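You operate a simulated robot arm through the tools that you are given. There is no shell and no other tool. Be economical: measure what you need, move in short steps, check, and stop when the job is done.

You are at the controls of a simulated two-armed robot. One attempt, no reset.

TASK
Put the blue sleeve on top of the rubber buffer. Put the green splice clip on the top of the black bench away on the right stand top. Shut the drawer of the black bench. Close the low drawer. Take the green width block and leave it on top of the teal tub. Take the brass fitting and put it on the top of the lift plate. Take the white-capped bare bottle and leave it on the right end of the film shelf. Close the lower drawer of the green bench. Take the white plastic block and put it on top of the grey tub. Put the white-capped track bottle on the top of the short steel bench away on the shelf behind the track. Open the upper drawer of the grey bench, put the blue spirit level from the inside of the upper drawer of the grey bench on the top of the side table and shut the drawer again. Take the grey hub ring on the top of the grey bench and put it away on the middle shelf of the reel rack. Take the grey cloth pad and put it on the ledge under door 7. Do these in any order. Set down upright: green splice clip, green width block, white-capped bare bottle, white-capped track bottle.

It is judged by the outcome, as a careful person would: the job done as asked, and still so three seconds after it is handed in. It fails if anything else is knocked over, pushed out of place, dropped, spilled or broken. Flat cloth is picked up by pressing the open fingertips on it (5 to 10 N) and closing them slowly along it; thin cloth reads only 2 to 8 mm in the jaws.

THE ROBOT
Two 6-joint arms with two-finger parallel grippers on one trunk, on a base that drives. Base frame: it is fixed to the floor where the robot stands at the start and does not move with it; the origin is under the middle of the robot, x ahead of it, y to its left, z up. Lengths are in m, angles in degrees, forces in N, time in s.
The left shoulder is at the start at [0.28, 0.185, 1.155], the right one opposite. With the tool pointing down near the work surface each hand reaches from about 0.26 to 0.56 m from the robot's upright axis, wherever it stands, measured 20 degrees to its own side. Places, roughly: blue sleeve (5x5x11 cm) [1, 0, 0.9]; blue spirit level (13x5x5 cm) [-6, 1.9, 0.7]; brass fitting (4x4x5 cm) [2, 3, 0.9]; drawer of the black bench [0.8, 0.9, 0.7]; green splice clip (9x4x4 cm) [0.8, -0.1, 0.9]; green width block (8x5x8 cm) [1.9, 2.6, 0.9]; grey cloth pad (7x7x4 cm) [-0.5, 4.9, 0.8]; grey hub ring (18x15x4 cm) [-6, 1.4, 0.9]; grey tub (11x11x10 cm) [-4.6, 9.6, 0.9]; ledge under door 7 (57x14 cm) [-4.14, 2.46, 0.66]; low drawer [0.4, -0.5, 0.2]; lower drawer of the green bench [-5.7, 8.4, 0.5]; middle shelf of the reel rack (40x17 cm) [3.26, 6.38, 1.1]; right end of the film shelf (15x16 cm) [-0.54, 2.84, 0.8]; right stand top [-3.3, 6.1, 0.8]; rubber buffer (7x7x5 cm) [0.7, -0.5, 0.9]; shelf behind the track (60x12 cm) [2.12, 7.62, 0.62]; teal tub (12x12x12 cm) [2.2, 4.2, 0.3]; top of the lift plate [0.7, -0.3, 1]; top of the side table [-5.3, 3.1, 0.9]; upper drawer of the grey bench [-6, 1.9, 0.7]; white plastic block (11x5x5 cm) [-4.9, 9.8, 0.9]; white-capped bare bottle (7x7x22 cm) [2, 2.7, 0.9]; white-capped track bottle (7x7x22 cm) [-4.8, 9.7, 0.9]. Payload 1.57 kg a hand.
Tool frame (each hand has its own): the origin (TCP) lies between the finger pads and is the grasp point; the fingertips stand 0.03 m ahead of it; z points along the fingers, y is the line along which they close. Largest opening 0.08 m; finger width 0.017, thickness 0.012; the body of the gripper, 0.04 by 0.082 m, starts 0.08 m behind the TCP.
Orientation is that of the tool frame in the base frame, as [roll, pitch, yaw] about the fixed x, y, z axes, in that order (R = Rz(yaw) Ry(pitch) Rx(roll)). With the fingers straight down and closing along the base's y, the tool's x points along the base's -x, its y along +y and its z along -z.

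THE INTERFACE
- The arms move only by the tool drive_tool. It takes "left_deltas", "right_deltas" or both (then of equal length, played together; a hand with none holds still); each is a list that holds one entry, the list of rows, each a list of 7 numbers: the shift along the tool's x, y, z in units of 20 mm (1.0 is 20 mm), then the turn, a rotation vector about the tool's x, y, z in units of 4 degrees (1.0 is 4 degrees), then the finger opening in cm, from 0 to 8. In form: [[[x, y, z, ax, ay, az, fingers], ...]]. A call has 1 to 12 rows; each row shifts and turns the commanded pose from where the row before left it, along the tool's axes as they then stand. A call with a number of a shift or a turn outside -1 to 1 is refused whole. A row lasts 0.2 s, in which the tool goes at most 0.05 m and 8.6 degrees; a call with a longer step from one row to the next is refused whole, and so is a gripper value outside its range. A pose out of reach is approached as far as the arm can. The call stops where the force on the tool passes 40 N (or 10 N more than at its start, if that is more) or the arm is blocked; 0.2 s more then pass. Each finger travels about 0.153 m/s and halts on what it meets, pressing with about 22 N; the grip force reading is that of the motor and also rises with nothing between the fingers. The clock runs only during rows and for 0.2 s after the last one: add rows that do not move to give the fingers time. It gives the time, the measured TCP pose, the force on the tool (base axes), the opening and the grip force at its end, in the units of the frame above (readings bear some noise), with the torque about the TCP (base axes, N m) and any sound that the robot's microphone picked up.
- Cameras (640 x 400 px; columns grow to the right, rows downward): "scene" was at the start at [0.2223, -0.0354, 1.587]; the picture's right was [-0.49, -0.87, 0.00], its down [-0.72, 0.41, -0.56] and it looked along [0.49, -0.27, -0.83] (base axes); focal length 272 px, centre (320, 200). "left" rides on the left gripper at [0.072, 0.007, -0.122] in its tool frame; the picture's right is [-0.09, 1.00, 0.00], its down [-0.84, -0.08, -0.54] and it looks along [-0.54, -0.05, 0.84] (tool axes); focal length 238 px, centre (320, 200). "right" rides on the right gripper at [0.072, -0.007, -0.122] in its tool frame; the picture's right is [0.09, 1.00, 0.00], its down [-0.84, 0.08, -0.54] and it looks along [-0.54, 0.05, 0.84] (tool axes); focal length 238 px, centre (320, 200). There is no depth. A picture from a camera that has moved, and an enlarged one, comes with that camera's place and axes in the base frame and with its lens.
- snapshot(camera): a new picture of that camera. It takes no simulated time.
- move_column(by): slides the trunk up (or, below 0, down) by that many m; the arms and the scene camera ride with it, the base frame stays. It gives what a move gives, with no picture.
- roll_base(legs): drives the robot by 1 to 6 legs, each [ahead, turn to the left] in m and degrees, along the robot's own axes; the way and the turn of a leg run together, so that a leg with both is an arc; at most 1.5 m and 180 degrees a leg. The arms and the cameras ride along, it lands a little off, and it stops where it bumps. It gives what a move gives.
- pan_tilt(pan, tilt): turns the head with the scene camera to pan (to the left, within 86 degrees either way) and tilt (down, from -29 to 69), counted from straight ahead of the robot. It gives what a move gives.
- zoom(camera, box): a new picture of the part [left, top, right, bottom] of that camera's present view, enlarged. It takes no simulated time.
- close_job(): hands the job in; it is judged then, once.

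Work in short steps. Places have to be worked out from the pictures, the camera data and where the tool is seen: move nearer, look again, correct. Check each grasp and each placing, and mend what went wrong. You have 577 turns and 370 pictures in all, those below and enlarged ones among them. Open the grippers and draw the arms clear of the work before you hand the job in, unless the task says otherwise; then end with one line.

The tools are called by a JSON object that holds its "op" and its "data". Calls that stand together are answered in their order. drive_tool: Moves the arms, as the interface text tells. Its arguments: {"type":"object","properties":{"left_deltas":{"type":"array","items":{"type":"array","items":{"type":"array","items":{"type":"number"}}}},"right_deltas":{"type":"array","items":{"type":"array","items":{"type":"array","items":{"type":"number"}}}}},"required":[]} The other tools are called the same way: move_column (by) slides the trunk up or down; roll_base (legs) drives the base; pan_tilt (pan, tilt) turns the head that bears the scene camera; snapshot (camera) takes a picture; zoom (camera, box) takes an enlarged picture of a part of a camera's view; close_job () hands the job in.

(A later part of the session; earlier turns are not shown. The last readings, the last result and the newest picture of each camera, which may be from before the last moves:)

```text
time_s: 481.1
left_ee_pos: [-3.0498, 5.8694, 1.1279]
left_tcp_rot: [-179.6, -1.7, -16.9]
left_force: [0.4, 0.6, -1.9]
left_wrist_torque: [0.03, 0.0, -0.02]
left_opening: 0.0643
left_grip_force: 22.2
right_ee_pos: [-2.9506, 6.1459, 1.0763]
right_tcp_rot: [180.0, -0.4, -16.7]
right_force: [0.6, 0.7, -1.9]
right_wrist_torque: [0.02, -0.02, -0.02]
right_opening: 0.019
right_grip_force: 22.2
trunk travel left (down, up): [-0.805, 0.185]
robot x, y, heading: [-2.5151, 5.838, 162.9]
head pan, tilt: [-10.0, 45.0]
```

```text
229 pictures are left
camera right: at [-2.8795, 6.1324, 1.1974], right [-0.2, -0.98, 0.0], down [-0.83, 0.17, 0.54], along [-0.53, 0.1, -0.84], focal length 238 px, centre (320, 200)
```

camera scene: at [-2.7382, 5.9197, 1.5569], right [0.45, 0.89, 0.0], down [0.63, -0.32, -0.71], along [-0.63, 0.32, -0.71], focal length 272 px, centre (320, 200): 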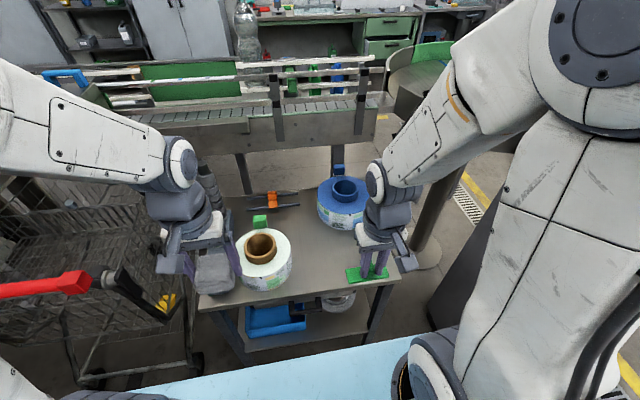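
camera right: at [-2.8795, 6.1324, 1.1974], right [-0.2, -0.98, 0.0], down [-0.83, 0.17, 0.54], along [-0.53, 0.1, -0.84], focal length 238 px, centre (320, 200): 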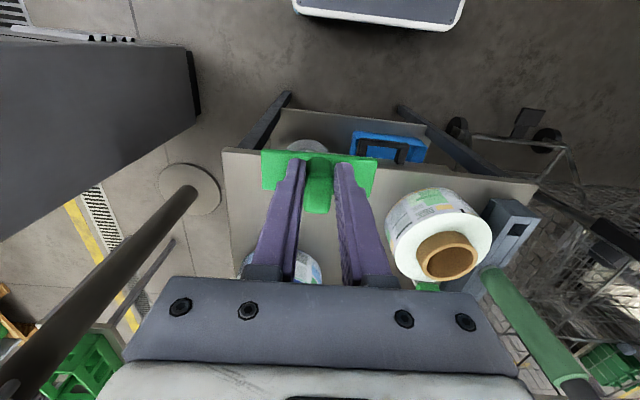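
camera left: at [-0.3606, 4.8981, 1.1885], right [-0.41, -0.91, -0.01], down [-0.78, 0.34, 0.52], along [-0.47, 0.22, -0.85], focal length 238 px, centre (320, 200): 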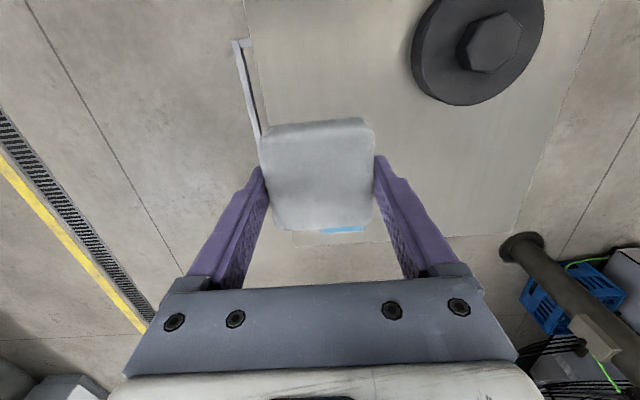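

The clip's spot looks free. I'll move 20 cm ahead and descend to just above the stand.

{"op": "drive_tool", "data": {"right_deltas": [[[-1, -0.04, 0, 0, 0, 0, 0], [-1, -0.04, 0, 0, 0, 0, 0], [-1, -0.04, 0, 0, 0, 0, 0], [-1, -0.04, 0, 0, 0, 0, 0], [-1, -0.04, 0, 0, 0, 0, 0], [-1, -0.04, 0, 0, 0, 0, 0], [-1, -0.04, 0, 0, 0, 0, 0], [-1, -0.04, 0, 0, 0, 0, 0], [-1, -0.04, 0, 0, 0, 0, 0], [-1, -0.04, 0, 0, 0, 0, 0], [0, 0, 1, 0, 0, 0, 0], [0, 0, 1, 0, 0, 0, 0]]]}}

{"op": "drive_tool", "data": {"right_deltas": [[[0, 0, 1, 0, 0, 0, 0], [0, 0, 1, 0, 0, 0, 0], [0, 0, 1, 0, 0, 0, 0], [0, 0, 1, 0, 0, 0, 0], [0, 0, 1, 0, 0, 0, 0], [0, 0, 0.8, 0, 0, 0, 0], [0, 0, 0, 0, 0, 0, 0]]]}}

{"op": "snapshot", "data": {"camera": "right"}}

{"op": "zoom", "data": {"camera": "scene", "box": [220, 160, 440, 320]}}

```text
time_s: 483.8
left_ee_pos: [-3.0515, 5.8683, 1.1289]
left_tcp_rot: [-179.6, -1.6, -16.8]
left_force: [-0.3, -0.3, 0.5]
left_wrist_torque: [0.0, 0.04, 0.02]
left_opening: 0.064
left_grip_force: 22.0
right_ee_pos: [-3.1417, 6.2124, 1.0339]
right_tcp_rot: [179.8, -0.4, -16.6]
right_force: [0.3, -0.1, -1.0]
right_wrist_torque: [-0.01, 0.01, 0.01]
right_opening: 0.0193
right_grip_force: 22.0
trunk travel left (down, up): [-0.805, 0.185]
robot x, y, heading: [-2.5095, 5.8352, 163.0]
head pan, tilt: [-10.0, 45.0]
```

```text
time_s: 485.4
left_ee_pos: [-3.0516, 5.8688, 1.128]
left_tcp_rot: [-179.5, -1.6, -16.9]
left_force: [0.4, 0.2, 0.7]
left_wrist_torque: [-0.01, 0.01, 0.0]
left_opening: 0.0641
left_grip_force: 22.2
right_ee_pos: [-3.1402, 6.2087, 0.9173]
right_tcp_rot: [179.9, -0.4, -16.5]
right_force: [-1.0, -0.2, -1.0]
right_wrist_torque: [0.04, 0.0, 0.0]
right_opening: 0.019
right_grip_force: 21.7
trunk travel left (down, up): [-0.805, 0.185]
robot x, y, heading: [-2.5141, 5.8393, 163.2]
head pan, tilt: [-10.0, 45.0]
```

```text
228 pictures are left
camera right: at [-3.0681, 6.1958, 1.0396], right [-0.2, -0.98, 0.0], down [-0.83, 0.17, 0.54], along [-0.53, 0.1, -0.84], focal length 238 px, centre (320, 200)
```

right: 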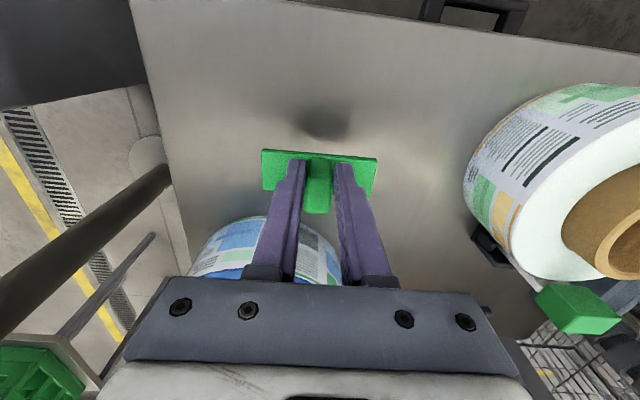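

```text
2.50 times, centred on (330, 240) of scene
camera zoom: at [-2.7382, 5.9197, 1.5568], right [0.45, 0.89, 0.0], down [0.63, -0.32, -0.71], along [-0.63, 0.32, -0.71], focal length 681 px, centre (295, 100)
```

zoom: 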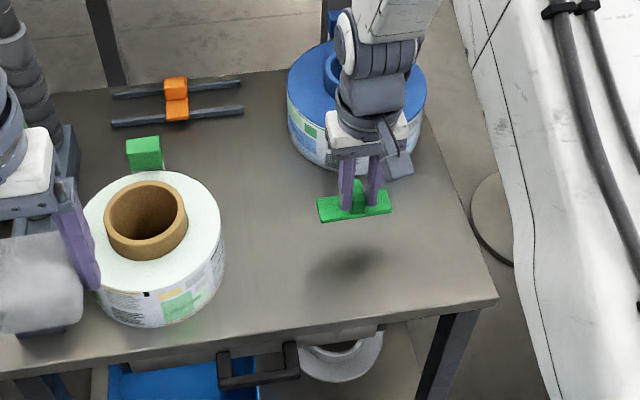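

I'll shift 3 cm back from the blue roll and lower slowly.

{"op": "drive_tool", "data": {"right_deltas": [[[0.8, 0, 0, 0, 0, 0, 0], [0.8, 0, 0.5, 0, 0, 0, 0], [0, 0, 1, 0, 0, 0, 0], [0, 0, 0.5, 0, 0, 0, 0], [0, 0, 0.3, 0, 0, 0, 0], [0, 0, 0.2, 0, 0, 0, 0], [0, 0, 0.2, 0, 0, 0, 0], [0, 0, 0, 0, 0, 0, 0]]]}}

```text
time_s: 487.1
left_ee_pos: [-3.0524, 5.8691, 1.1279]
left_tcp_rot: [-179.6, -1.6, -16.9]
left_force: [0.5, 0.2, -0.5]
left_wrist_torque: [0.02, 0.02, 0.01]
left_opening: 0.0642
left_grip_force: 22.0
right_ee_pos: [-3.1079, 6.2009, 0.8637]
right_tcp_rot: [179.9, -0.3, -16.6]
right_force: [0.4, -0.3, -0.2]
right_wrist_torque: [0.01, -0.02, 0.02]
right_opening: 0.019
right_grip_force: 21.8
trunk travel left (down, up): [-0.805, 0.185]
robot x, y, heading: [-2.5129, 5.8361, 163.0]
head pan, tilt: [-10.0, 45.0]
```

{"op": "drive_tool", "data": {"right_deltas": [[[0, 0, 0.2, 0, 0, 0, 0], [0, 0, 0.2, 0, 0, 0, 0], [0, 0, 0.2, 0, 0, 0, 0], [0, 0, 0.15, 0, 0, 0, 0], [0, 0, 0.15, 0, 0, 0, 0], [0, 0, 0, 0, 0, 0, 0]]]}}

```text
time_s: 488.6
left_ee_pos: [-3.0506, 5.8693, 1.1292]
left_tcp_rot: [-179.5, -1.7, -16.8]
left_force: [0.8, -0.2, -0.9]
left_wrist_torque: [0.0, -0.01, 0.01]
left_opening: 0.0643
left_grip_force: 21.8
right_ee_pos: [-3.1076, 6.2008, 0.8458]
right_tcp_rot: [179.9, -0.4, -16.6]
right_force: [-0.1, -2.4, 18.1]
right_wrist_torque: [0.01, 0.1, 0.01]
right_opening: 0.0191
right_grip_force: 22.2
trunk travel left (down, up): [-0.805, 0.185]
robot x, y, heading: [-2.5143, 5.8374, 162.8]
head pan, tilt: [-10.0, 45.0]
```

Contact at 0.846. I'll release gently and rise.

{"op": "drive_tool", "data": {"right_deltas": [[[0, 0, -0.05, 0, 0, 0, 2.5], [0, 0, 0, 0, 0, 0, 4], [0, 0, 0, 0, 0, 0, 5], [0, 0, 0, 0, 0, 0, 5], [0, 0, -0.5, 0, 0, 0, 5], [0, 0, -1, 0, 0, 0, 5], [0, 0, -1, 0, 0, 0, 5], [0, 0, -1, 0, 0, 0, 5], [0.5, 0, -1, 0, 0, 0, 5], [1, 0, -1, 0, 0, 0, 5], [1, 0, -1, 0, 0, 0, 5], [1, 0, -1, 0, 0, 0, 5]]]}}

{"op": "zoom", "data": {"camera": "scene", "box": [220, 160, 440, 320]}}

```text
time_s: 491.1
left_ee_pos: [-3.0512, 5.8685, 1.1281]
left_tcp_rot: [-179.5, -1.7, -16.9]
left_force: [0.4, 0.1, 0.0]
left_wrist_torque: [-0.04, 0.01, 0.0]
left_opening: 0.0642
left_grip_force: 21.7
right_ee_pos: [-3.0417, 6.1801, 0.9972]
right_tcp_rot: [179.9, -0.5, -16.7]
right_force: [-2.1, -0.7, -0.6]
right_wrist_torque: [0.03, -0.01, 0.05]
right_opening: 0.0502
right_grip_force: 0.1
trunk travel left (down, up): [-0.805, 0.185]
robot x, y, heading: [-2.5113, 5.837, 163.1]
head pan, tilt: [-10.0, 45.0]
```

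```text
2.50 times, centred on (330, 240) of scene
camera zoom: at [-2.7383, 5.9197, 1.5568], right [0.45, 0.89, 0.0], down [0.63, -0.32, -0.71], along [-0.63, 0.32, -0.71], focal length 681 px, centre (295, 100)
```

zoom: 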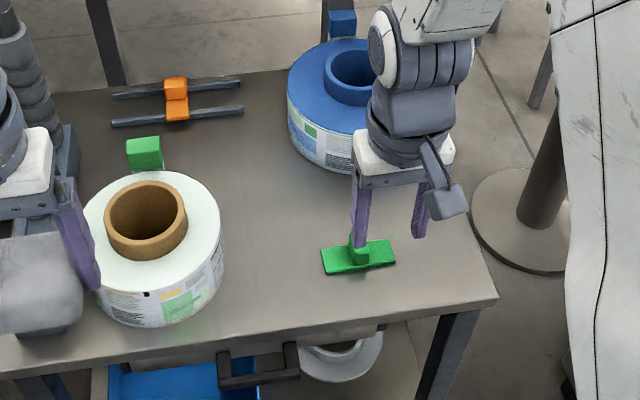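

The clip is placed upright on the stand. I'll back away and look left (south-west) for the route to door 7.

{"op": "roll_base", "data": {"legs": [[-0.6, 0]]}}

{"op": "drive_tool", "data": {"right_deltas": [[[0, 0, -1, 0, 0, 0, 4], [0, 0, -1, 0, 0, 0, 4], [0, 0, -1, 0, 0, 0, 4], [0, 0, -1, 0, 0, 0, 4], [0, 0, -1, 0, 0, 0, 4], [0, 0, -1, 0, 0, 0, 4]]]}}

{"op": "roll_base", "data": {"legs": [[0, 60]]}}

{"op": "pan_tilt", "data": {"pan": 0, "tilt": 15}}

{"op": "snapshot", "data": {"camera": "scene"}}

```text
time_s: 494.6
left_ee_pos: [-2.4754, 5.6922, 1.1272]
left_tcp_rot: [-179.5, -1.6, -16.7]
left_force: [-0.3, -0.2, -0.3]
left_wrist_torque: [0.0, -0.02, 0.01]
left_opening: 0.0644
left_grip_force: 22.3
right_ee_pos: [-2.4674, 6.003, 0.9969]
right_tcp_rot: [179.9, -0.5, -16.4]
right_force: [-1.0, 0.4, 0.4]
right_wrist_torque: [0.0, -0.01, -0.01]
right_opening: 0.0498
right_grip_force: 0.1
trunk travel left (down, up): [-0.805, 0.185]
robot x, y, heading: [-1.9374, 5.6616, 162.9]
head pan, tilt: [-10.0, 45.0]
```

```text
time_s: 495.9
left_ee_pos: [-2.4744, 5.6914, 1.1276]
left_tcp_rot: [-179.5, -1.6, -16.7]
left_force: [0.0, 0.1, -0.8]
left_wrist_torque: [0.03, -0.02, 0.03]
left_opening: 0.0645
left_grip_force: 22.3
right_ee_pos: [-2.4692, 6.0022, 1.1179]
right_tcp_rot: [179.8, -0.5, -16.4]
right_force: [0.5, 0.8, -0.3]
right_wrist_torque: [0.03, 0.03, -0.03]
right_opening: 0.0404
right_grip_force: 0.1
trunk travel left (down, up): [-0.805, 0.185]
robot x, y, heading: [-1.9406, 5.6624, 163.4]
head pan, tilt: [-10.0, 45.0]
```

```text
time_s: 499.0
left_ee_pos: [-2.2285, 5.2079, 1.1277]
left_tcp_rot: [-179.4, -1.6, 43.9]
left_force: [-0.2, 0.2, 0.9]
left_wrist_torque: [-0.02, -0.01, -0.01]
left_opening: 0.0643
left_grip_force: 21.8
right_ee_pos: [-2.4958, 5.3659, 1.1175]
right_tcp_rot: [179.9, -0.4, 44.1]
right_force: [-0.8, -0.8, -1.0]
right_wrist_torque: [-0.01, -0.01, 0.0]
right_opening: 0.0399
right_grip_force: 0.1
trunk travel left (down, up): [-0.805, 0.185]
robot x, y, heading: [-1.9368, 5.659, -136.1]
head pan, tilt: [-10.0, 45.0]
```

```text
time_s: 500.0
left_ee_pos: [-2.2296, 5.2069, 1.1292]
left_tcp_rot: [-179.5, -1.8, 44.0]
left_force: [0.0, 0.6, -0.4]
left_wrist_torque: [0.01, -0.07, 0.0]
left_opening: 0.0642
left_grip_force: 22.0
right_ee_pos: [-2.4957, 5.3657, 1.1171]
right_tcp_rot: [179.9, -0.4, 44.3]
right_force: [-0.3, -0.2, 0.5]
right_wrist_torque: [0.01, -0.01, -0.02]
right_opening: 0.0402
right_grip_force: 0.1
trunk travel left (down, up): [-0.805, 0.185]
robot x, y, heading: [-1.938, 5.6617, -136.4]
head pan, tilt: [0.0, 15.0]
```

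```text
225 pictures are left
camera scene: at [-2.1198, 5.4854, 1.6036], right [-0.69, 0.72, 0.0], down [0.19, 0.18, -0.97], along [-0.7, -0.67, -0.26], focal length 272 px, centre (320, 200)
```

scene: 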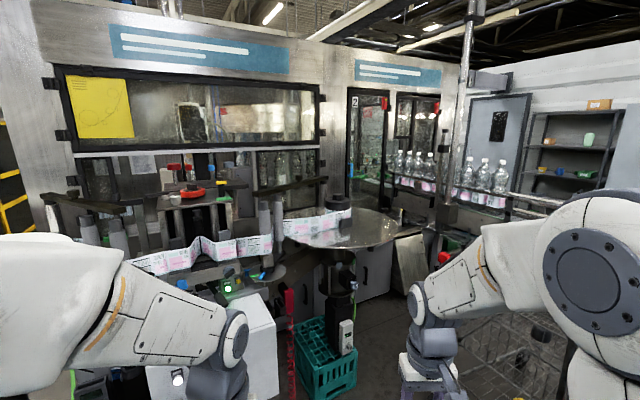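

The machine stands between me and door 7, so I'll go round: back past the trolley on its open side, then south through the corridor by the film machine.

{"op": "roll_base", "data": {"legs": [[0, 143], [1.1, 0], [0.55, -13], [0, -14], [1.12, 0], [0, -87]]}}

{"op": "pan_tilt", "data": {"pan": 0, "tilt": 25}}

{"op": "snapshot", "data": {"camera": "scene"}}

```text
time_s: 524.3
left_ee_pos: [0.7052, 5.0354, 1.1289]
left_tcp_rot: [-179.5, -1.6, 73.3]
left_force: [-0.4, 0.7, -0.1]
left_wrist_torque: [-0.01, 0.0, 0.0]
left_opening: 0.0645
left_grip_force: 22.6
right_ee_pos: [0.3951, 5.0425, 1.1191]
right_tcp_rot: [179.9, -0.4, 73.6]
right_force: [-0.4, -0.2, 0.1]
right_wrist_torque: [-0.02, 0.04, 0.03]
right_opening: 0.0401
right_grip_force: 0.1
trunk travel left (down, up): [-0.805, 0.185]
robot x, y, heading: [0.7352, 5.5735, -106.8]
head pan, tilt: [0.0, 15.0]
```

```text
time_s: 525.0
left_ee_pos: [0.7042, 5.0364, 1.1272]
left_tcp_rot: [-179.4, -1.6, 73.4]
left_force: [-0.4, 0.5, -0.7]
left_wrist_torque: [0.01, 0.02, -0.03]
left_opening: 0.0643
left_grip_force: 22.6
right_ee_pos: [0.395, 5.0436, 1.117]
right_tcp_rot: [179.9, -0.4, 73.5]
right_force: [-0.5, 0.3, 0.0]
right_wrist_torque: [-0.02, -0.02, 0.0]
right_opening: 0.0401
right_grip_force: 0.0
trunk travel left (down, up): [-0.805, 0.185]
robot x, y, heading: [0.7364, 5.5752, -106.8]
head pan, tilt: [0.0, 25.0]
```

```text
224 pictures are left
camera scene: at [0.6631, 5.3327, 1.5875], right [-0.96, 0.29, 0.0], down [0.12, 0.4, -0.91], along [-0.26, -0.87, -0.42], focal length 272 px, centre (320, 200)
```

scene: 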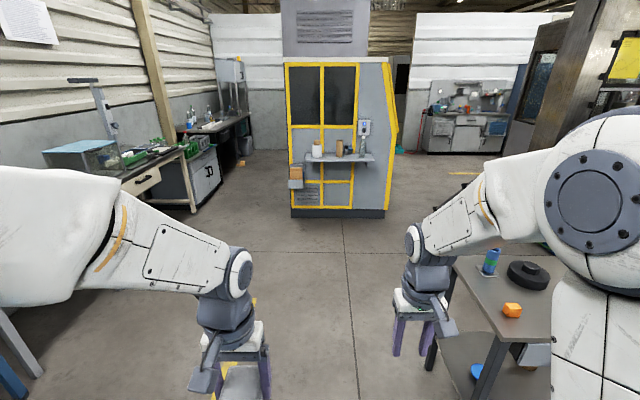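

{"op": "roll_base", "data": {"legs": [[0.9, 0], [0.95, 0], [0, -73], [1.1, 0], [0, 56]]}}

{"op": "snapshot", "data": {"camera": "scene"}}

```text
time_s: 545.3
left_ee_pos: [-1.0664, 3.2557, 1.1285]
left_tcp_rot: [-179.5, -1.7, 57.3]
left_force: [-0.3, 0.1, -0.4]
left_wrist_torque: [-0.02, 0.02, 0.03]
left_opening: 0.0641
left_grip_force: 22.7
right_ee_pos: [-1.3625, 3.3472, 1.1175]
right_tcp_rot: [180.0, -0.3, 57.5]
right_force: [0.4, 0.4, -0.2]
right_wrist_torque: [0.01, 0.03, 0.01]
right_opening: 0.04
right_grip_force: 0.1
trunk travel left (down, up): [-0.805, 0.185]
robot x, y, heading: [-0.8871, 3.7661, -122.9]
head pan, tilt: [0.0, 25.0]
```

```text
223 pictures are left
camera scene: at [-1.0236, 3.5517, 1.5874], right [-0.84, 0.54, 0.0], down [0.23, 0.36, -0.91], along [-0.49, -0.76, -0.42], focal length 272 px, centre (320, 200)
```

scene: 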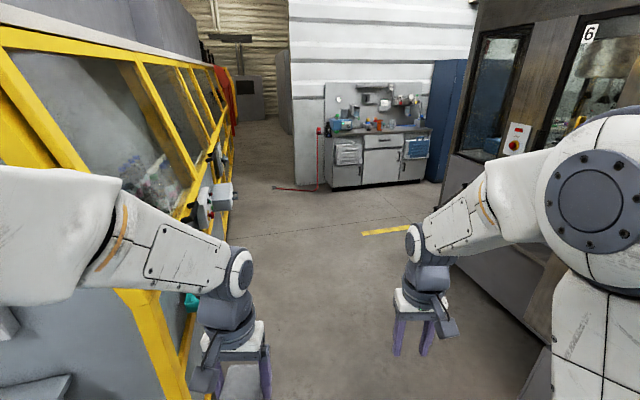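

{"op": "roll_base", "data": {"legs": [[1.2, 0]]}}

{"op": "pan_tilt", "data": {"pan": -45, "tilt": 15}}

{"op": "snapshot", "data": {"camera": "scene"}}

```text
time_s: 551.3
left_ee_pos: [-1.7318, 2.2656, 1.1286]
left_tcp_rot: [-179.5, -1.6, 56.0]
left_force: [0.3, 0.9, -0.4]
left_wrist_torque: [0.02, -0.02, -0.01]
left_opening: 0.0641
left_grip_force: 22.1
right_ee_pos: [-2.0259, 2.3637, 1.1178]
right_tcp_rot: [179.8, -0.4, 56.4]
right_force: [0.1, 0.9, 0.6]
right_wrist_torque: [0.01, 0.01, -0.04]
right_opening: 0.0399
right_grip_force: 0.1
trunk travel left (down, up): [-0.805, 0.185]
robot x, y, heading: [-1.5398, 2.7697, -123.9]
head pan, tilt: [0.0, 25.0]
```

```text
time_s: 552.4
left_ee_pos: [-1.7313, 2.2659, 1.1282]
left_tcp_rot: [-179.5, -1.5, 56.0]
left_force: [-0.1, 0.9, 1.0]
left_wrist_torque: [0.01, 0.0, -0.01]
left_opening: 0.0644
left_grip_force: 22.2
right_ee_pos: [-2.0248, 2.3648, 1.1175]
right_tcp_rot: [180.0, -0.4, 56.3]
right_force: [0.2, -1.0, 0.3]
right_wrist_torque: [0.0, 0.02, 0.02]
right_opening: 0.0401
right_grip_force: 0.0
trunk travel left (down, up): [-0.805, 0.185]
robot x, y, heading: [-1.5409, 2.7698, -123.8]
head pan, tilt: [-45.0, 15.0]
```

```text
222 pictures are left
camera scene: at [-1.7226, 2.6191, 1.6036], right [-0.19, 0.98, 0.0], down [0.25, 0.05, -0.97], along [-0.95, -0.19, -0.26], focal length 272 px, centre (320, 200)
```

scene: 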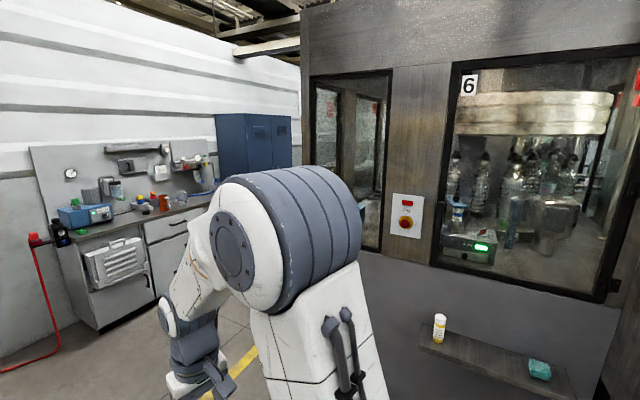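

Door 6's ledge is on this face, so door 7 must be round the machine's left end, with its ledge at (-4.14,2.46). I'll drive towards the passage between the machine's corner and the sink bench.

{"op": "roll_base", "data": {"legs": [[0, -12], [1.4, 0], [0, -42]]}}

{"op": "pan_tilt", "data": {"pan": 0, "tilt": 22}}

{"op": "snapshot", "data": {"camera": "scene"}}

```text
time_s: 562.1
left_ee_pos: [-3.0776, 1.676, 1.1288]
left_tcp_rot: [-179.4, -1.5, 1.4]
left_force: [0.1, -0.3, 0.3]
left_wrist_torque: [0.02, 0.03, -0.01]
left_opening: 0.0645
left_grip_force: 21.9
right_ee_pos: [-3.1682, 1.972, 1.1172]
right_tcp_rot: [179.9, -0.4, 1.7]
right_force: [0.8, 0.2, -0.3]
right_wrist_torque: [0.02, 0.01, 0.01]
right_opening: 0.0404
right_grip_force: 0.0
trunk travel left (down, up): [-0.805, 0.185]
robot x, y, heading: [-2.5565, 1.8121, -178.7]
head pan, tilt: [-45.0, 15.0]
```

```text
time_s: 563.2
left_ee_pos: [-3.0783, 1.6755, 1.1277]
left_tcp_rot: [-179.5, -1.6, 1.3]
left_force: [-0.3, 0.5, 0.7]
left_wrist_torque: [0.01, 0.0, 0.0]
left_opening: 0.0645
left_grip_force: 21.9
right_ee_pos: [-3.1673, 1.9714, 1.1175]
right_tcp_rot: [179.9, -0.5, 1.7]
right_force: [0.6, 0.5, -0.3]
right_wrist_torque: [-0.04, 0.01, 0.05]
right_opening: 0.04
right_grip_force: 0.0
trunk travel left (down, up): [-0.805, 0.185]
robot x, y, heading: [-2.5559, 1.8162, -178.7]
head pan, tilt: [0.0, 22.0]
```

```text
221 pictures are left
camera scene: at [-2.8089, 1.8074, 1.5923], right [-0.02, 1.0, 0.0], down [0.37, 0.01, -0.93], along [-0.93, -0.02, -0.37], focal length 272 px, centre (320, 200)
```

scene: 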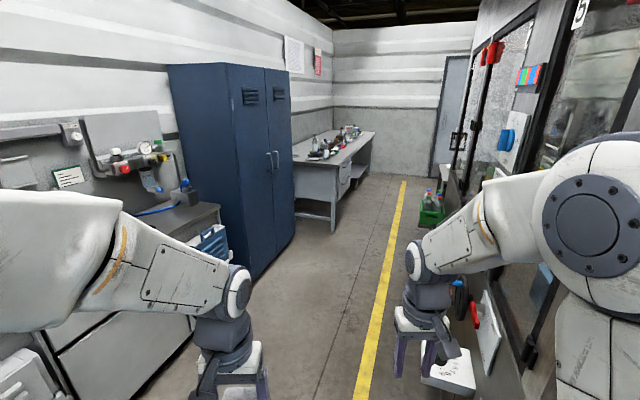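

{"op": "pan_tilt", "data": {"pan": -40, "tilt": 30}}

{"op": "snapshot", "data": {"camera": "scene"}}

```text
time_s: 564.3
left_ee_pos: [-3.0783, 1.6761, 1.1278]
left_tcp_rot: [-179.5, -1.6, 1.4]
left_force: [0.1, -0.5, 0.2]
left_wrist_torque: [0.0, -0.04, 0.02]
left_opening: 0.064
left_grip_force: 22.1
right_ee_pos: [-3.1675, 1.9719, 1.1175]
right_tcp_rot: [179.9, -0.4, 1.7]
right_force: [-0.3, 1.0, 0.7]
right_wrist_torque: [-0.01, -0.01, 0.0]
right_opening: 0.0402
right_grip_force: 0.0
trunk travel left (down, up): [-0.805, 0.185]
robot x, y, heading: [-2.558, 1.8143, -178.8]
head pan, tilt: [-40.0, 30.0]
```

```text
220 pictures are left
camera scene: at [-2.7868, 1.866, 1.5794], right [0.62, 0.78, 0.0], down [0.39, -0.31, -0.87], along [-0.68, 0.54, -0.5], focal length 272 px, centre (320, 200)
```

scene: 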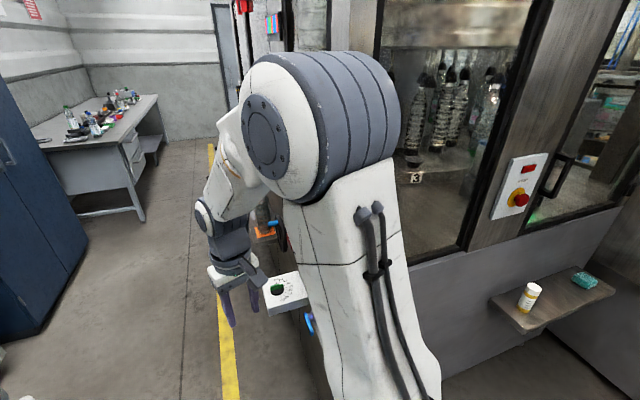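

I'll swing slightly left to keep mid-passage, go past the machine's corner, and then turn to face its end.

{"op": "roll_base", "data": {"legs": [[0, 16], [0.75, 0], [0, -20], [0.95, 0], [0, -60], [0, -62]]}}

{"op": "pan_tilt", "data": {"pan": 0, "tilt": 40}}

{"op": "snapshot", "data": {"camera": "scene"}}

```text
time_s: 580.4
left_ee_pos: [-4.0275, 2.1392, 1.1291]
left_tcp_rot: [-179.6, -1.6, -125.9]
left_force: [-0.7, 0.3, -1.2]
left_wrist_torque: [0.01, 0.0, -0.01]
left_opening: 0.0642
left_grip_force: 22.5
right_ee_pos: [-3.7378, 2.0294, 1.118]
right_tcp_rot: [179.9, -0.5, -125.8]
right_force: [-0.4, -0.2, 0.9]
right_wrist_torque: [-0.01, 0.01, 0.0]
right_opening: 0.0398
right_grip_force: 0.0
trunk travel left (down, up): [-0.805, 0.185]
robot x, y, heading: [-4.2338, 1.64, 54.0]
head pan, tilt: [-40.0, 30.0]
```

```text
time_s: 581.5
left_ee_pos: [-4.0292, 2.1376, 1.1289]
left_tcp_rot: [-179.6, -1.6, -125.8]
left_force: [0.6, 0.5, 0.4]
left_wrist_torque: [0.01, 0.0, 0.02]
left_opening: 0.0643
left_grip_force: 21.8
right_ee_pos: [-3.738, 2.0297, 1.1181]
right_tcp_rot: [179.9, -0.4, -125.6]
right_force: [-0.9, -0.4, -0.5]
right_wrist_torque: [0.02, -0.02, 0.02]
right_opening: 0.0401
right_grip_force: 0.0
trunk travel left (down, up): [-0.805, 0.185]
robot x, y, heading: [-4.2328, 1.6426, 54.2]
head pan, tilt: [0.0, 40.0]
```

```text
219 pictures are left
camera scene: at [-4.0906, 1.8378, 1.5641], right [0.81, -0.59, 0.0], down [-0.38, -0.52, -0.77], along [0.45, 0.62, -0.64], focal length 272 px, centre (320, 200)
```

scene: 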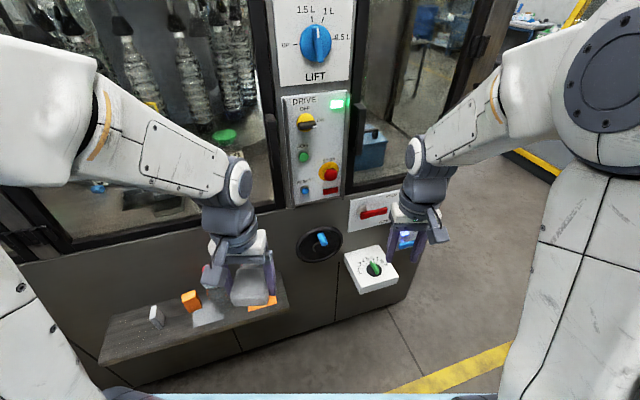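

{"op": "snapshot", "data": {"camera": "left"}}

{"op": "zoom", "data": {"camera": "scene", "box": [80, 240, 320, 380]}}

```text
218 pictures are left
camera left: at [-4.0759, 2.0866, 1.2543], right [-0.75, 0.66, -0.01], down [0.56, 0.65, 0.52], along [0.35, 0.38, -0.85], focal length 238 px, centre (320, 200)
```

left: 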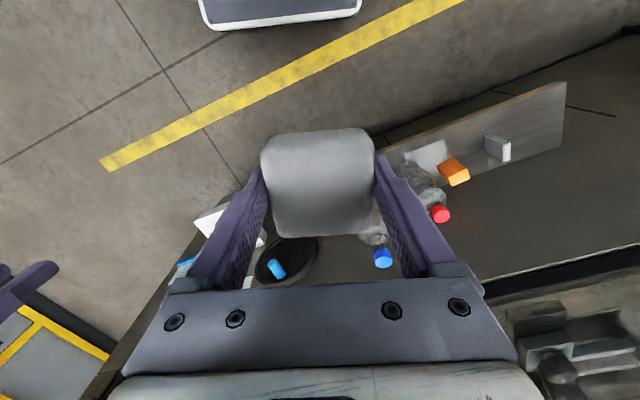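

```text
2.67 times, centred on (200, 310) of scene
camera zoom: at [-4.0906, 1.8378, 1.5641], right [0.81, -0.59, 0.0], down [-0.38, -0.52, -0.77], along [0.45, 0.62, -0.64], focal length 726 px, centre (640, -93)
```

zoom: 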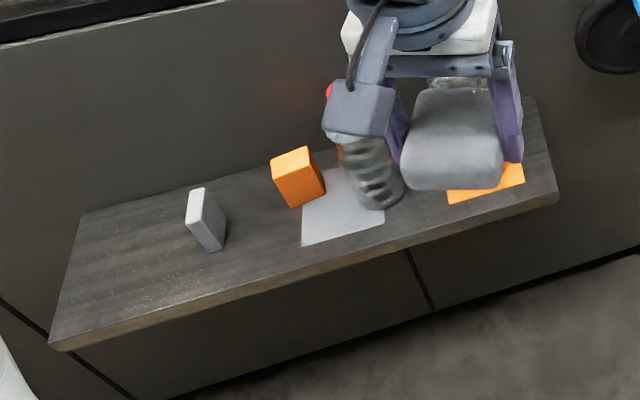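

The ledge runs along the end face, and its left end is free for about 15 cm. I'll aim for (-4.362, 2.535): turn square to the face and lower the trunk.

{"op": "roll_base", "data": {"legs": [[0, 17]]}}

{"op": "drive_tool", "data": {"left_deltas": [[[0, 1, 0, 0, 0, 0, 0], [0, 1, 0, 0, 0, 0, 0], [0, 1, 0, 0, 0, 0, 0], [0, 1, 0, 0, 0, 0, 0], [0, 1, 0, 0, 0, 0, 0], [0, 1, 0, 0, 0, 0, 0], [0, 1, 0, 0, 0, 0, 0], [0, 1, 0, 0, 0, 0, 0], [0, 1, 0, 0, 0, 0, 0], [0, 1, 0, 0, 0, 0, 0], [0, 1, 0, 0, 0, 0, 0], [0, 1, 0, 0, 0, 0, 0]]]}}

{"op": "move_column", "data": {"by": -0.22}}

{"op": "snapshot", "data": {"camera": "left"}}

```text
time_s: 582.9
left_ee_pos: [-4.1871, 2.1776, 1.128]
left_tcp_rot: [-179.5, -1.6, -108.6]
left_force: [-0.7, 0.1, -0.6]
left_wrist_torque: [0.01, 0.01, 0.01]
left_opening: 0.0643
left_grip_force: 22.2
right_ee_pos: [-3.8768, 2.16, 1.1171]
right_tcp_rot: [179.8, -0.4, -108.3]
right_force: [0.6, 0.8, 0.0]
right_wrist_torque: [0.03, 0.01, -0.03]
right_opening: 0.0401
right_grip_force: 0.1
trunk travel left (down, up): [-0.805, 0.185]
robot x, y, heading: [-4.2347, 1.6402, 71.3]
head pan, tilt: [0.0, 40.0]
```

```text
time_s: 585.5
left_ee_pos: [-4.4151, 2.2534, 1.1267]
left_tcp_rot: [-179.4, -1.6, -108.6]
left_force: [0.2, -0.6, 0.3]
left_wrist_torque: [0.01, -0.03, 0.01]
left_opening: 0.0645
left_grip_force: 22.4
right_ee_pos: [-3.8776, 2.1601, 1.1175]
right_tcp_rot: [179.8, -0.5, -108.2]
right_force: [-0.2, 0.7, 0.2]
right_wrist_torque: [0.02, 0.0, 0.01]
right_opening: 0.0398
right_grip_force: 0.0
trunk travel left (down, up): [-0.805, 0.185]
robot x, y, heading: [-4.2356, 1.6442, 71.5]
head pan, tilt: [0.0, 40.0]
```

```text
time_s: 587.8
left_ee_pos: [-4.4143, 2.2534, 0.9068]
left_tcp_rot: [-179.4, -1.6, -108.6]
left_force: [0.0, 0.4, 0.3]
left_wrist_torque: [-0.02, 0.01, 0.02]
left_opening: 0.0646
left_grip_force: 21.7
right_ee_pos: [-3.8777, 2.1615, 0.8981]
right_tcp_rot: [180.0, -0.3, -108.2]
right_force: [-0.3, -1.5, -0.2]
right_wrist_torque: [0.0, 0.02, -0.01]
right_opening: 0.04
right_grip_force: 0.1
trunk travel left (down, up): [-0.585, 0.405]
robot x, y, heading: [-4.2363, 1.6407, 71.5]
head pan, tilt: [0.0, 40.0]
```

```text
216 pictures are left
camera left: at [-4.4446, 2.19, 1.0323], right [-0.91, 0.4, -0.01], down [0.34, 0.78, 0.52], along [0.22, 0.47, -0.85], focal length 238 px, centre (320, 200)
```

left: 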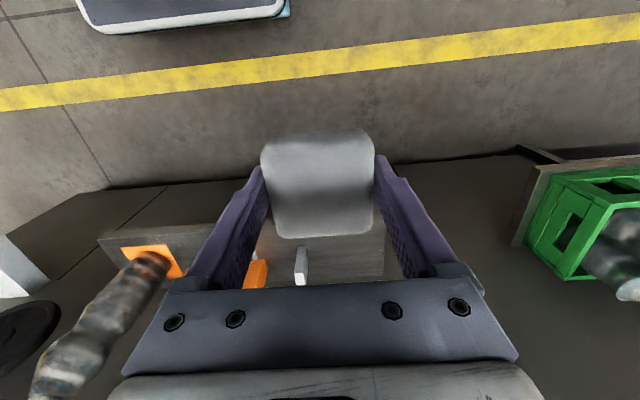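

{"op": "drive_tool", "data": {"left_deltas": [[[-1, 0.5, 0, 0, 0, 0, 0], [-1, 0.5, 0, 0, 0, 0, 0], [-1, 0.5, 0, 0, 0, 0, 0], [-1, 0.5, 0, 0, 0, 0, 0], [-1, 0, 0.3, 0, 0, 0, 0], [-1, 0, 0.3, 0, 0, 0, 0], [-1, 0, 0.3, 0, 0, 0, 0], [-1, 0, 0.3, 0, 0, 0, 0], [-1, 0, 0.3, 0, 0, 0, 0], [-1, 0, 0.3, 0, 0, 0, 0], [-1, 0, 0.3, 0, 0, 0, 0], [-1, 0, 0.3, 0, 0, 0, 0]]]}}

{"op": "snapshot", "data": {"camera": "left"}}

{"op": "snapshot", "data": {"camera": "scene"}}

```text
time_s: 590.4
left_ee_pos: [-4.3761, 2.4925, 0.8496]
left_tcp_rot: [-179.4, -1.6, -108.7]
left_force: [-0.7, -0.7, -1.0]
left_wrist_torque: [0.0, 0.0, 0.01]
left_opening: 0.0644
left_grip_force: 21.4
right_ee_pos: [-3.8779, 2.1596, 0.8969]
right_tcp_rot: [179.9, -0.5, -108.3]
right_force: [-0.5, 0.4, 0.8]
right_wrist_torque: [0.01, -0.02, 0.03]
right_opening: 0.0399
right_grip_force: 0.0
trunk travel left (down, up): [-0.585, 0.405]
robot x, y, heading: [-4.2364, 1.6439, 71.4]
head pan, tilt: [0.0, 40.0]
```

```text
215 pictures are left
camera left: at [-4.4068, 2.4286, 0.9766], right [-0.91, 0.4, -0.01], down [0.34, 0.78, 0.52], along [0.22, 0.47, -0.85], focal length 238 px, centre (320, 200)
```

left: 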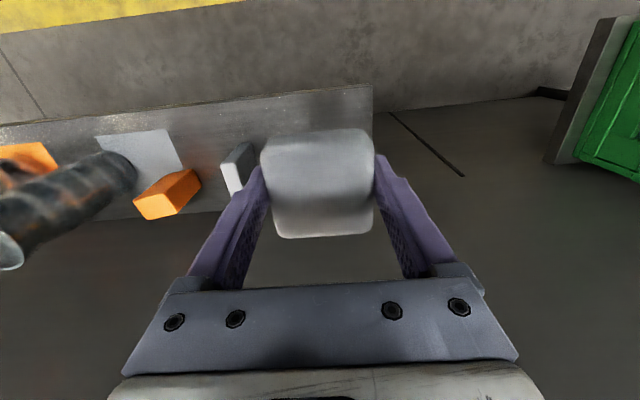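

```text
214 pictures are left
camera scene: at [-4.1569, 1.8719, 1.3441], right [0.95, -0.32, 0.0], down [-0.21, -0.61, -0.77], along [0.24, 0.73, -0.64], focal length 272 px, centre (320, 200)
```

scene: 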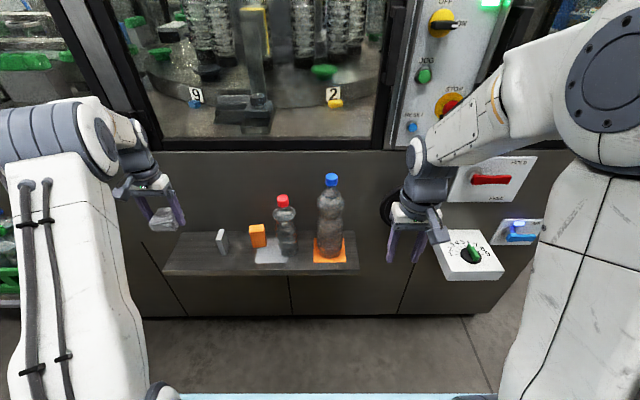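

{"op": "drive_tool", "data": {"left_deltas": [[[-0.8, -0.1, 0, 0, 0, 0, 0], [-0.8, -0.1, 0, 0, 0, 0, 0], [-0.7, -0.1, 0.5, 0, 0, 0, 0], [0, 0, 1, 0, 0, 0, 0], [0, 0, 1, 0, 0, 0, 0], [0, 0, 1, 0, 0, 0, 0], [0, 0, 1, 0, 0, 0, 0], [0, 0, 1, 0, 0, 0, 0], [0, 0, 0.5, 0, 0, 0, 0], [0, 0, 0, 0, 0, 0, 0]]]}}

{"op": "snapshot", "data": {"camera": "left"}}

{"op": "zoom", "data": {"camera": "scene", "box": [100, 120, 300, 300]}}

```text
time_s: 592.6
left_ee_pos: [-4.3539, 2.5298, 0.7309]
left_tcp_rot: [-179.6, -1.5, -108.7]
left_force: [0.4, 0.6, -0.2]
left_wrist_torque: [-0.02, 0.0, -0.02]
left_opening: 0.0643
left_grip_force: 22.6
right_ee_pos: [-3.8779, 2.1612, 0.897]
right_tcp_rot: [179.9, -0.5, -108.3]
right_force: [0.2, 0.0, 0.2]
right_wrist_torque: [0.02, -0.01, 0.01]
right_opening: 0.0399
right_grip_force: 0.0
trunk travel left (down, up): [-0.585, 0.405]
robot x, y, heading: [-4.2365, 1.6422, 71.5]
head pan, tilt: [0.0, 40.0]
```

```text
213 pictures are left
camera left: at [-4.3843, 2.4675, 0.8559], right [-0.91, 0.4, -0.01], down [0.34, 0.78, 0.52], along [0.22, 0.47, -0.85], focal length 238 px, centre (320, 200)
```

left: 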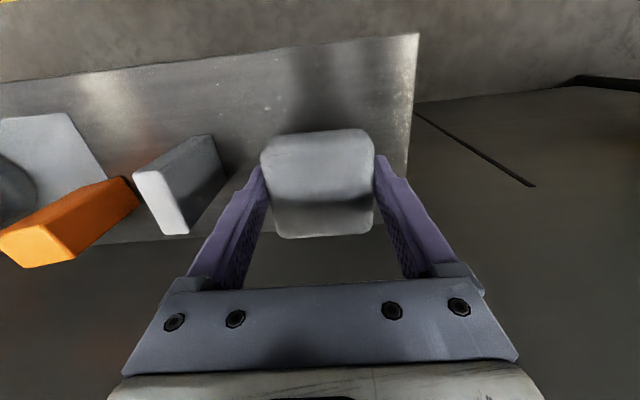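

```text
2.22 times, centred on (200, 210) of scene
camera zoom: at [-4.1568, 1.8721, 1.3441], right [0.95, -0.32, 0.0], down [-0.21, -0.61, -0.77], along [0.24, 0.73, -0.64], focal length 606 px, centre (587, 178)
```

zoom: 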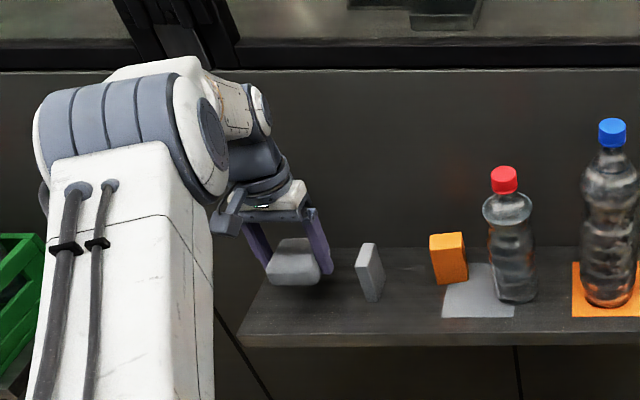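

{"op": "drive_tool", "data": {"left_deltas": [[[0.3, 0, 0.5, 0, 0, 0, 0], [0, 0, 0.5, 0, 0, 0, 0], [0, 0, 0.3, 0, 0, 0, 0], [0, 0, 0.2, 0, 0, 0, 0], [0, 0, 0.2, 0, 0, 0, 0], [0, 0, 0.2, 0, 0, 0, 0], [0, 0, 0, 0, 0, 0, 0]]]}}

```text
time_s: 594.2
left_ee_pos: [-4.3571, 2.5246, 0.6907]
left_tcp_rot: [-179.4, -1.5, -108.5]
left_force: [-0.4, 0.0, -0.7]
left_wrist_torque: [0.03, -0.01, -0.03]
left_opening: 0.0641
left_grip_force: 22.3
right_ee_pos: [-3.8769, 2.1603, 0.8967]
right_tcp_rot: [179.9, -0.4, -108.2]
right_force: [0.8, -0.3, -0.3]
right_wrist_torque: [0.03, 0.01, 0.02]
right_opening: 0.0398
right_grip_force: 0.1
trunk travel left (down, up): [-0.585, 0.405]
robot x, y, heading: [-4.2383, 1.6416, 71.4]
head pan, tilt: [0.0, 40.0]
```

{"op": "drive_tool", "data": {"left_deltas": [[[0, 0, 0.2, 0, 0, 0, 0], [0, 0, 0.2, 0, 0, 0, 0], [0, 0, 0.15, 0, 0, 0, 0], [0, 0, 0, 0, 0, 0, 0]]]}}

{"op": "snapshot", "data": {"camera": "left"}}

```text
time_s: 594.9
left_ee_pos: [-4.3566, 2.5242, 0.6901]
left_tcp_rot: [-179.6, -1.2, -108.5]
left_force: [2.6, -9.9, 19.1]
left_wrist_torque: [-0.11, 0.63, 0.34]
left_opening: 0.0642
left_grip_force: 21.8
right_ee_pos: [-3.8765, 2.1585, 0.8985]
right_tcp_rot: [179.9, -0.4, -108.2]
right_force: [-0.1, -0.2, -0.7]
right_wrist_torque: [-0.02, -0.01, 0.0]
right_opening: 0.0399
right_grip_force: 0.1
trunk travel left (down, up): [-0.585, 0.405]
robot x, y, heading: [-4.2358, 1.6412, 71.3]
head pan, tilt: [0.0, 40.0]
stopped in row 3 (left hand): the force on the tool passed its limit at 44 N (the readings are from after the stop); the commanded pose is now the measured one
```

```text
211 pictures are left
camera left: at [-4.3876, 2.46, 0.8159], right [-0.92, 0.4, -0.01], down [0.34, 0.78, 0.52], along [0.22, 0.48, -0.85], focal length 238 px, centre (320, 200)
```

left: 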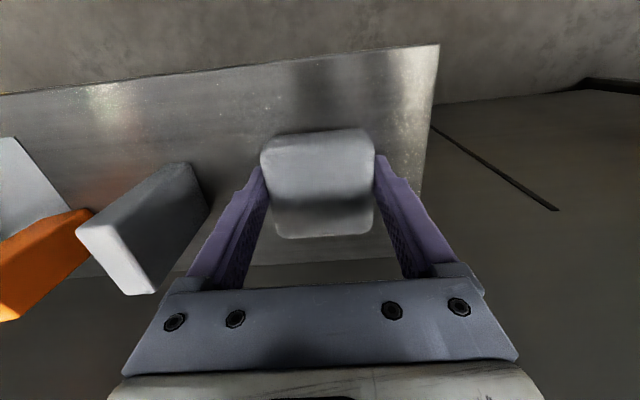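

Resting on the ledge. I'll open a little only, so as not to touch the white block, and rise.

{"op": "drive_tool", "data": {"left_deltas": [[[0, 0, -0.1, 0, 0, 0, 6.8], [0, 0, 0, 0, 0, 0, 7.4], [0, 0, 0, 0, 0, 0, 7.4], [0, 0, -0.3, 0, 0, 0, 7.4], [0, 0, -0.6, 0, 0, 0, 7.4], [0, 0, -1, 0, 0, 0, 7.4], [0, 0, -1, 0, 0, 0, 7.4], [0, 0, -1, 0, 0, 0, 7.4], [0, 0, -1, 0, 0, 0, 7.4]]]}}

{"op": "snapshot", "data": {"camera": "left"}}

```text
time_s: 596.9
left_ee_pos: [-4.3568, 2.5278, 0.7875]
left_tcp_rot: [-179.6, -1.3, -108.6]
left_force: [-1.7, -0.1, 0.4]
left_wrist_torque: [-0.01, 0.01, 0.01]
left_opening: 0.074
left_grip_force: 0.1
right_ee_pos: [-3.8775, 2.1597, 0.8969]
right_tcp_rot: [179.9, -0.6, -108.3]
right_force: [0.6, 0.8, 0.1]
right_wrist_torque: [0.01, 0.02, -0.01]
right_opening: 0.0399
right_grip_force: 0.1
trunk travel left (down, up): [-0.585, 0.405]
robot x, y, heading: [-4.2352, 1.6404, 71.6]
head pan, tilt: [0.0, 40.0]
```

```text
210 pictures are left
camera left: at [-4.3877, 2.4637, 0.9127], right [-0.91, 0.4, -0.01], down [0.34, 0.78, 0.52], along [0.22, 0.48, -0.85], focal length 238 px, centre (320, 200)
```

left: 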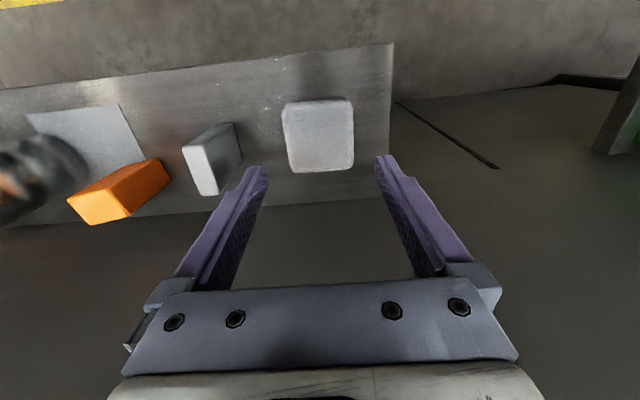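

The pad is on the ledge. I'll retract and head along the passage to the grey bench.

{"op": "drive_tool", "data": {"left_deltas": [[[1, 0, -1, 0, 0, 0, 6], [1, 0, -1, 0, 0, 0, 6], [1, 0, -1, 0, 0, 0, 4], [1, 0, -1, 0, 0, 0, 4], [1, 0, 0, 0, 0, 0, 4], [1, 0, 0, 0, 0, 0, 4], [1, 0, 0, 0, 0, 0, 4], [1, -0.5, 0, 0, 0, 0, 4], [1, -1, 0, 0, 0, 0, 4], [1, -1, 0, 0, 0, 0, 4], [1, -1, 0, 0, 0, 0, 4], [1, -1, 0, 0, 0, 0, 4]]]}}

{"op": "move_column", "data": {"by": 0.25}}

{"op": "roll_base", "data": {"legs": [[0, 45], [0, 30]]}}

{"op": "pan_tilt", "data": {"pan": 0, "tilt": 25}}

{"op": "snapshot", "data": {"camera": "scene"}}

```text
time_s: 599.5
left_ee_pos: [-4.3482, 2.2717, 0.8737]
left_tcp_rot: [-179.6, -1.2, -108.5]
left_force: [0.6, 0.0, -0.7]
left_wrist_torque: [-0.01, 0.03, 0.04]
left_opening: 0.0399
left_grip_force: 0.0
right_ee_pos: [-3.878, 2.1601, 0.8971]
right_tcp_rot: [179.8, -0.5, -108.3]
right_force: [-0.8, -0.5, -0.3]
right_wrist_torque: [-0.02, -0.02, -0.01]
right_opening: 0.0398
right_grip_force: 0.0
trunk travel left (down, up): [-0.585, 0.405]
robot x, y, heading: [-4.2367, 1.641, 71.4]
head pan, tilt: [0.0, 40.0]
```

```text
time_s: 602.1
left_ee_pos: [-4.3471, 2.2729, 1.1238]
left_tcp_rot: [-179.6, -1.3, -108.5]
left_force: [-0.3, -0.2, 0.1]
left_wrist_torque: [0.01, -0.02, 0.01]
left_opening: 0.0401
left_grip_force: 0.0
right_ee_pos: [-3.877, 2.1614, 1.1473]
right_tcp_rot: [179.8, -0.5, -108.4]
right_force: [-0.3, -0.3, -0.6]
right_wrist_torque: [-0.01, -0.03, -0.01]
right_opening: 0.0401
right_grip_force: 0.1
trunk travel left (down, up): [-0.835, 0.155]
robot x, y, heading: [-4.2349, 1.6406, 71.5]
head pan, tilt: [0.0, 40.0]
```

```text
time_s: 606.1
left_ee_pos: [-4.8759, 1.6875, 1.1244]
left_tcp_rot: [-179.6, -1.3, -33.0]
left_force: [0.6, 0.2, 0.2]
left_wrist_torque: [0.02, 0.0, 0.0]
left_opening: 0.04
left_grip_force: 0.1
right_ee_pos: [-4.6517, 2.117, 1.1469]
right_tcp_rot: [179.9, -0.3, -32.7]
right_force: [-0.5, 0.0, 1.1]
right_wrist_torque: [0.01, 0.02, 0.0]
right_opening: 0.0399
right_grip_force: 0.0
trunk travel left (down, up): [-0.835, 0.155]
robot x, y, heading: [-4.2327, 1.6409, 147.4]
head pan, tilt: [0.0, 40.0]
```

```text
time_s: 606.9
left_ee_pos: [-4.8763, 1.6879, 1.1247]
left_tcp_rot: [-179.6, -1.3, -33.0]
left_force: [-0.2, -0.1, 0.0]
left_wrist_torque: [0.0, -0.03, -0.01]
left_opening: 0.0404
left_grip_force: 0.1
right_ee_pos: [-4.6511, 2.1172, 1.1471]
right_tcp_rot: [179.9, -0.4, -32.7]
right_force: [0.4, 0.4, -0.1]
right_wrist_torque: [-0.02, -0.01, -0.01]
right_opening: 0.0402
right_grip_force: 0.1
trunk travel left (down, up): [-0.835, 0.155]
robot x, y, heading: [-4.2323, 1.6404, 146.8]
head pan, tilt: [0.0, 25.0]
```

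```text
209 pictures are left
camera scene: at [-4.4467, 1.7769, 1.6173], right [0.54, 0.84, 0.0], down [0.36, -0.23, -0.91], along [-0.76, 0.49, -0.42], focal length 272 px, centre (320, 200)
```

scene: 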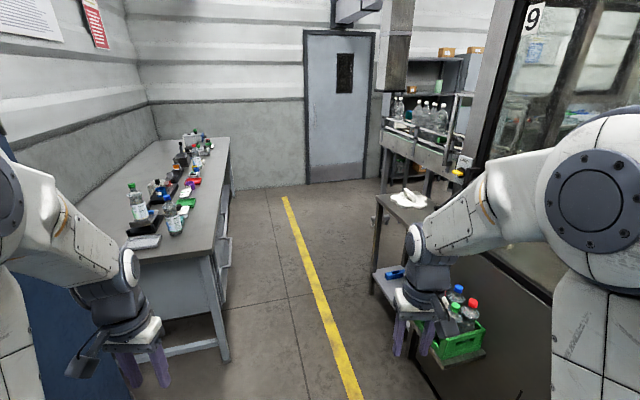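

I can see the side table on the right, with a white cloth on it, and the grey bench on the left. I'll drive between them and turn to face the grey bench.

{"op": "roll_base", "data": {"legs": [[0, 3.5], [1.55, 0], [0, 50], [0, 51]]}}

{"op": "pan_tilt", "data": {"pan": 0, "tilt": 45}}

{"op": "snapshot", "data": {"camera": "scene"}}

```text
refused: 1.55 is not a number from -1.5 to 1.5
```

```text
time_s: 607.7
left_ee_pos: [-4.8758, 1.6884, 1.1254]
left_tcp_rot: [-179.6, -1.3, -33.0]
left_force: [-0.7, 0.6, -0.5]
left_wrist_torque: [0.01, -0.01, -0.01]
left_opening: 0.0401
left_grip_force: 0.1
right_ee_pos: [-4.6489, 2.116, 1.1478]
right_tcp_rot: [179.9, -0.3, -32.7]
right_force: [0.3, -0.7, 0.4]
right_wrist_torque: [-0.01, -0.03, -0.04]
right_opening: 0.0402
right_grip_force: 0.0
trunk travel left (down, up): [-0.835, 0.155]
robot x, y, heading: [-4.2362, 1.6387, 147.2]
head pan, tilt: [0.0, 45.0]
```

```text
208 pictures are left
camera scene: at [-4.4377, 1.7711, 1.5869], right [0.54, 0.84, 0.0], down [0.59, -0.38, -0.71], along [-0.59, 0.38, -0.71], focal length 272 px, centre (320, 200)
```

scene: 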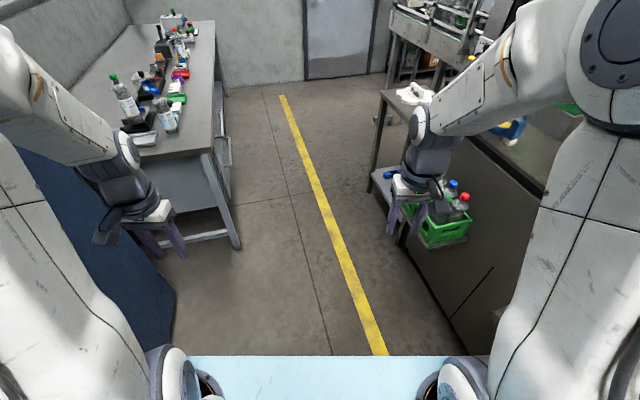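

{"op": "roll_base", "data": {"legs": [[0, 3.5], [0.8, 0], [0.75, 0], [0, 50], [0, 51]]}}

{"op": "snapshot", "data": {"camera": "scene"}}

```text
time_s: 620.6
left_ee_pos: [-5.4891, 1.7753, 1.1233]
left_tcp_rot: [-179.6, -1.2, 70.3]
left_force: [-0.4, -0.8, 0.3]
left_wrist_torque: [-0.01, 0.01, -0.01]
left_opening: 0.04
left_grip_force: 0.0
right_ee_pos: [-5.9588, 1.8959, 1.1488]
right_tcp_rot: [179.8, -0.4, 70.6]
right_force: [0.0, -0.1, 0.0]
right_wrist_torque: [-0.02, 0.02, 0.02]
right_opening: 0.0401
right_grip_force: 0.0
trunk travel left (down, up): [-0.835, 0.155]
robot x, y, heading: [-5.5908, 2.4097, -109.5]
head pan, tilt: [0.0, 45.0]
```

```text
207 pictures are left
camera scene: at [-5.671, 2.1811, 1.5868], right [-0.94, 0.33, 0.0], down [0.24, 0.67, -0.71], along [-0.24, -0.67, -0.71], focal length 272 px, centre (320, 200)
```

scene: 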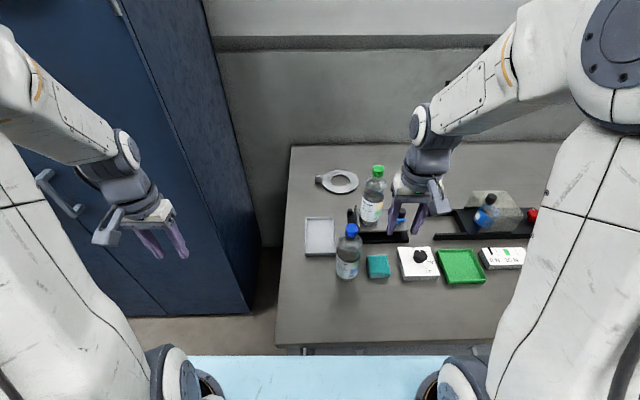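

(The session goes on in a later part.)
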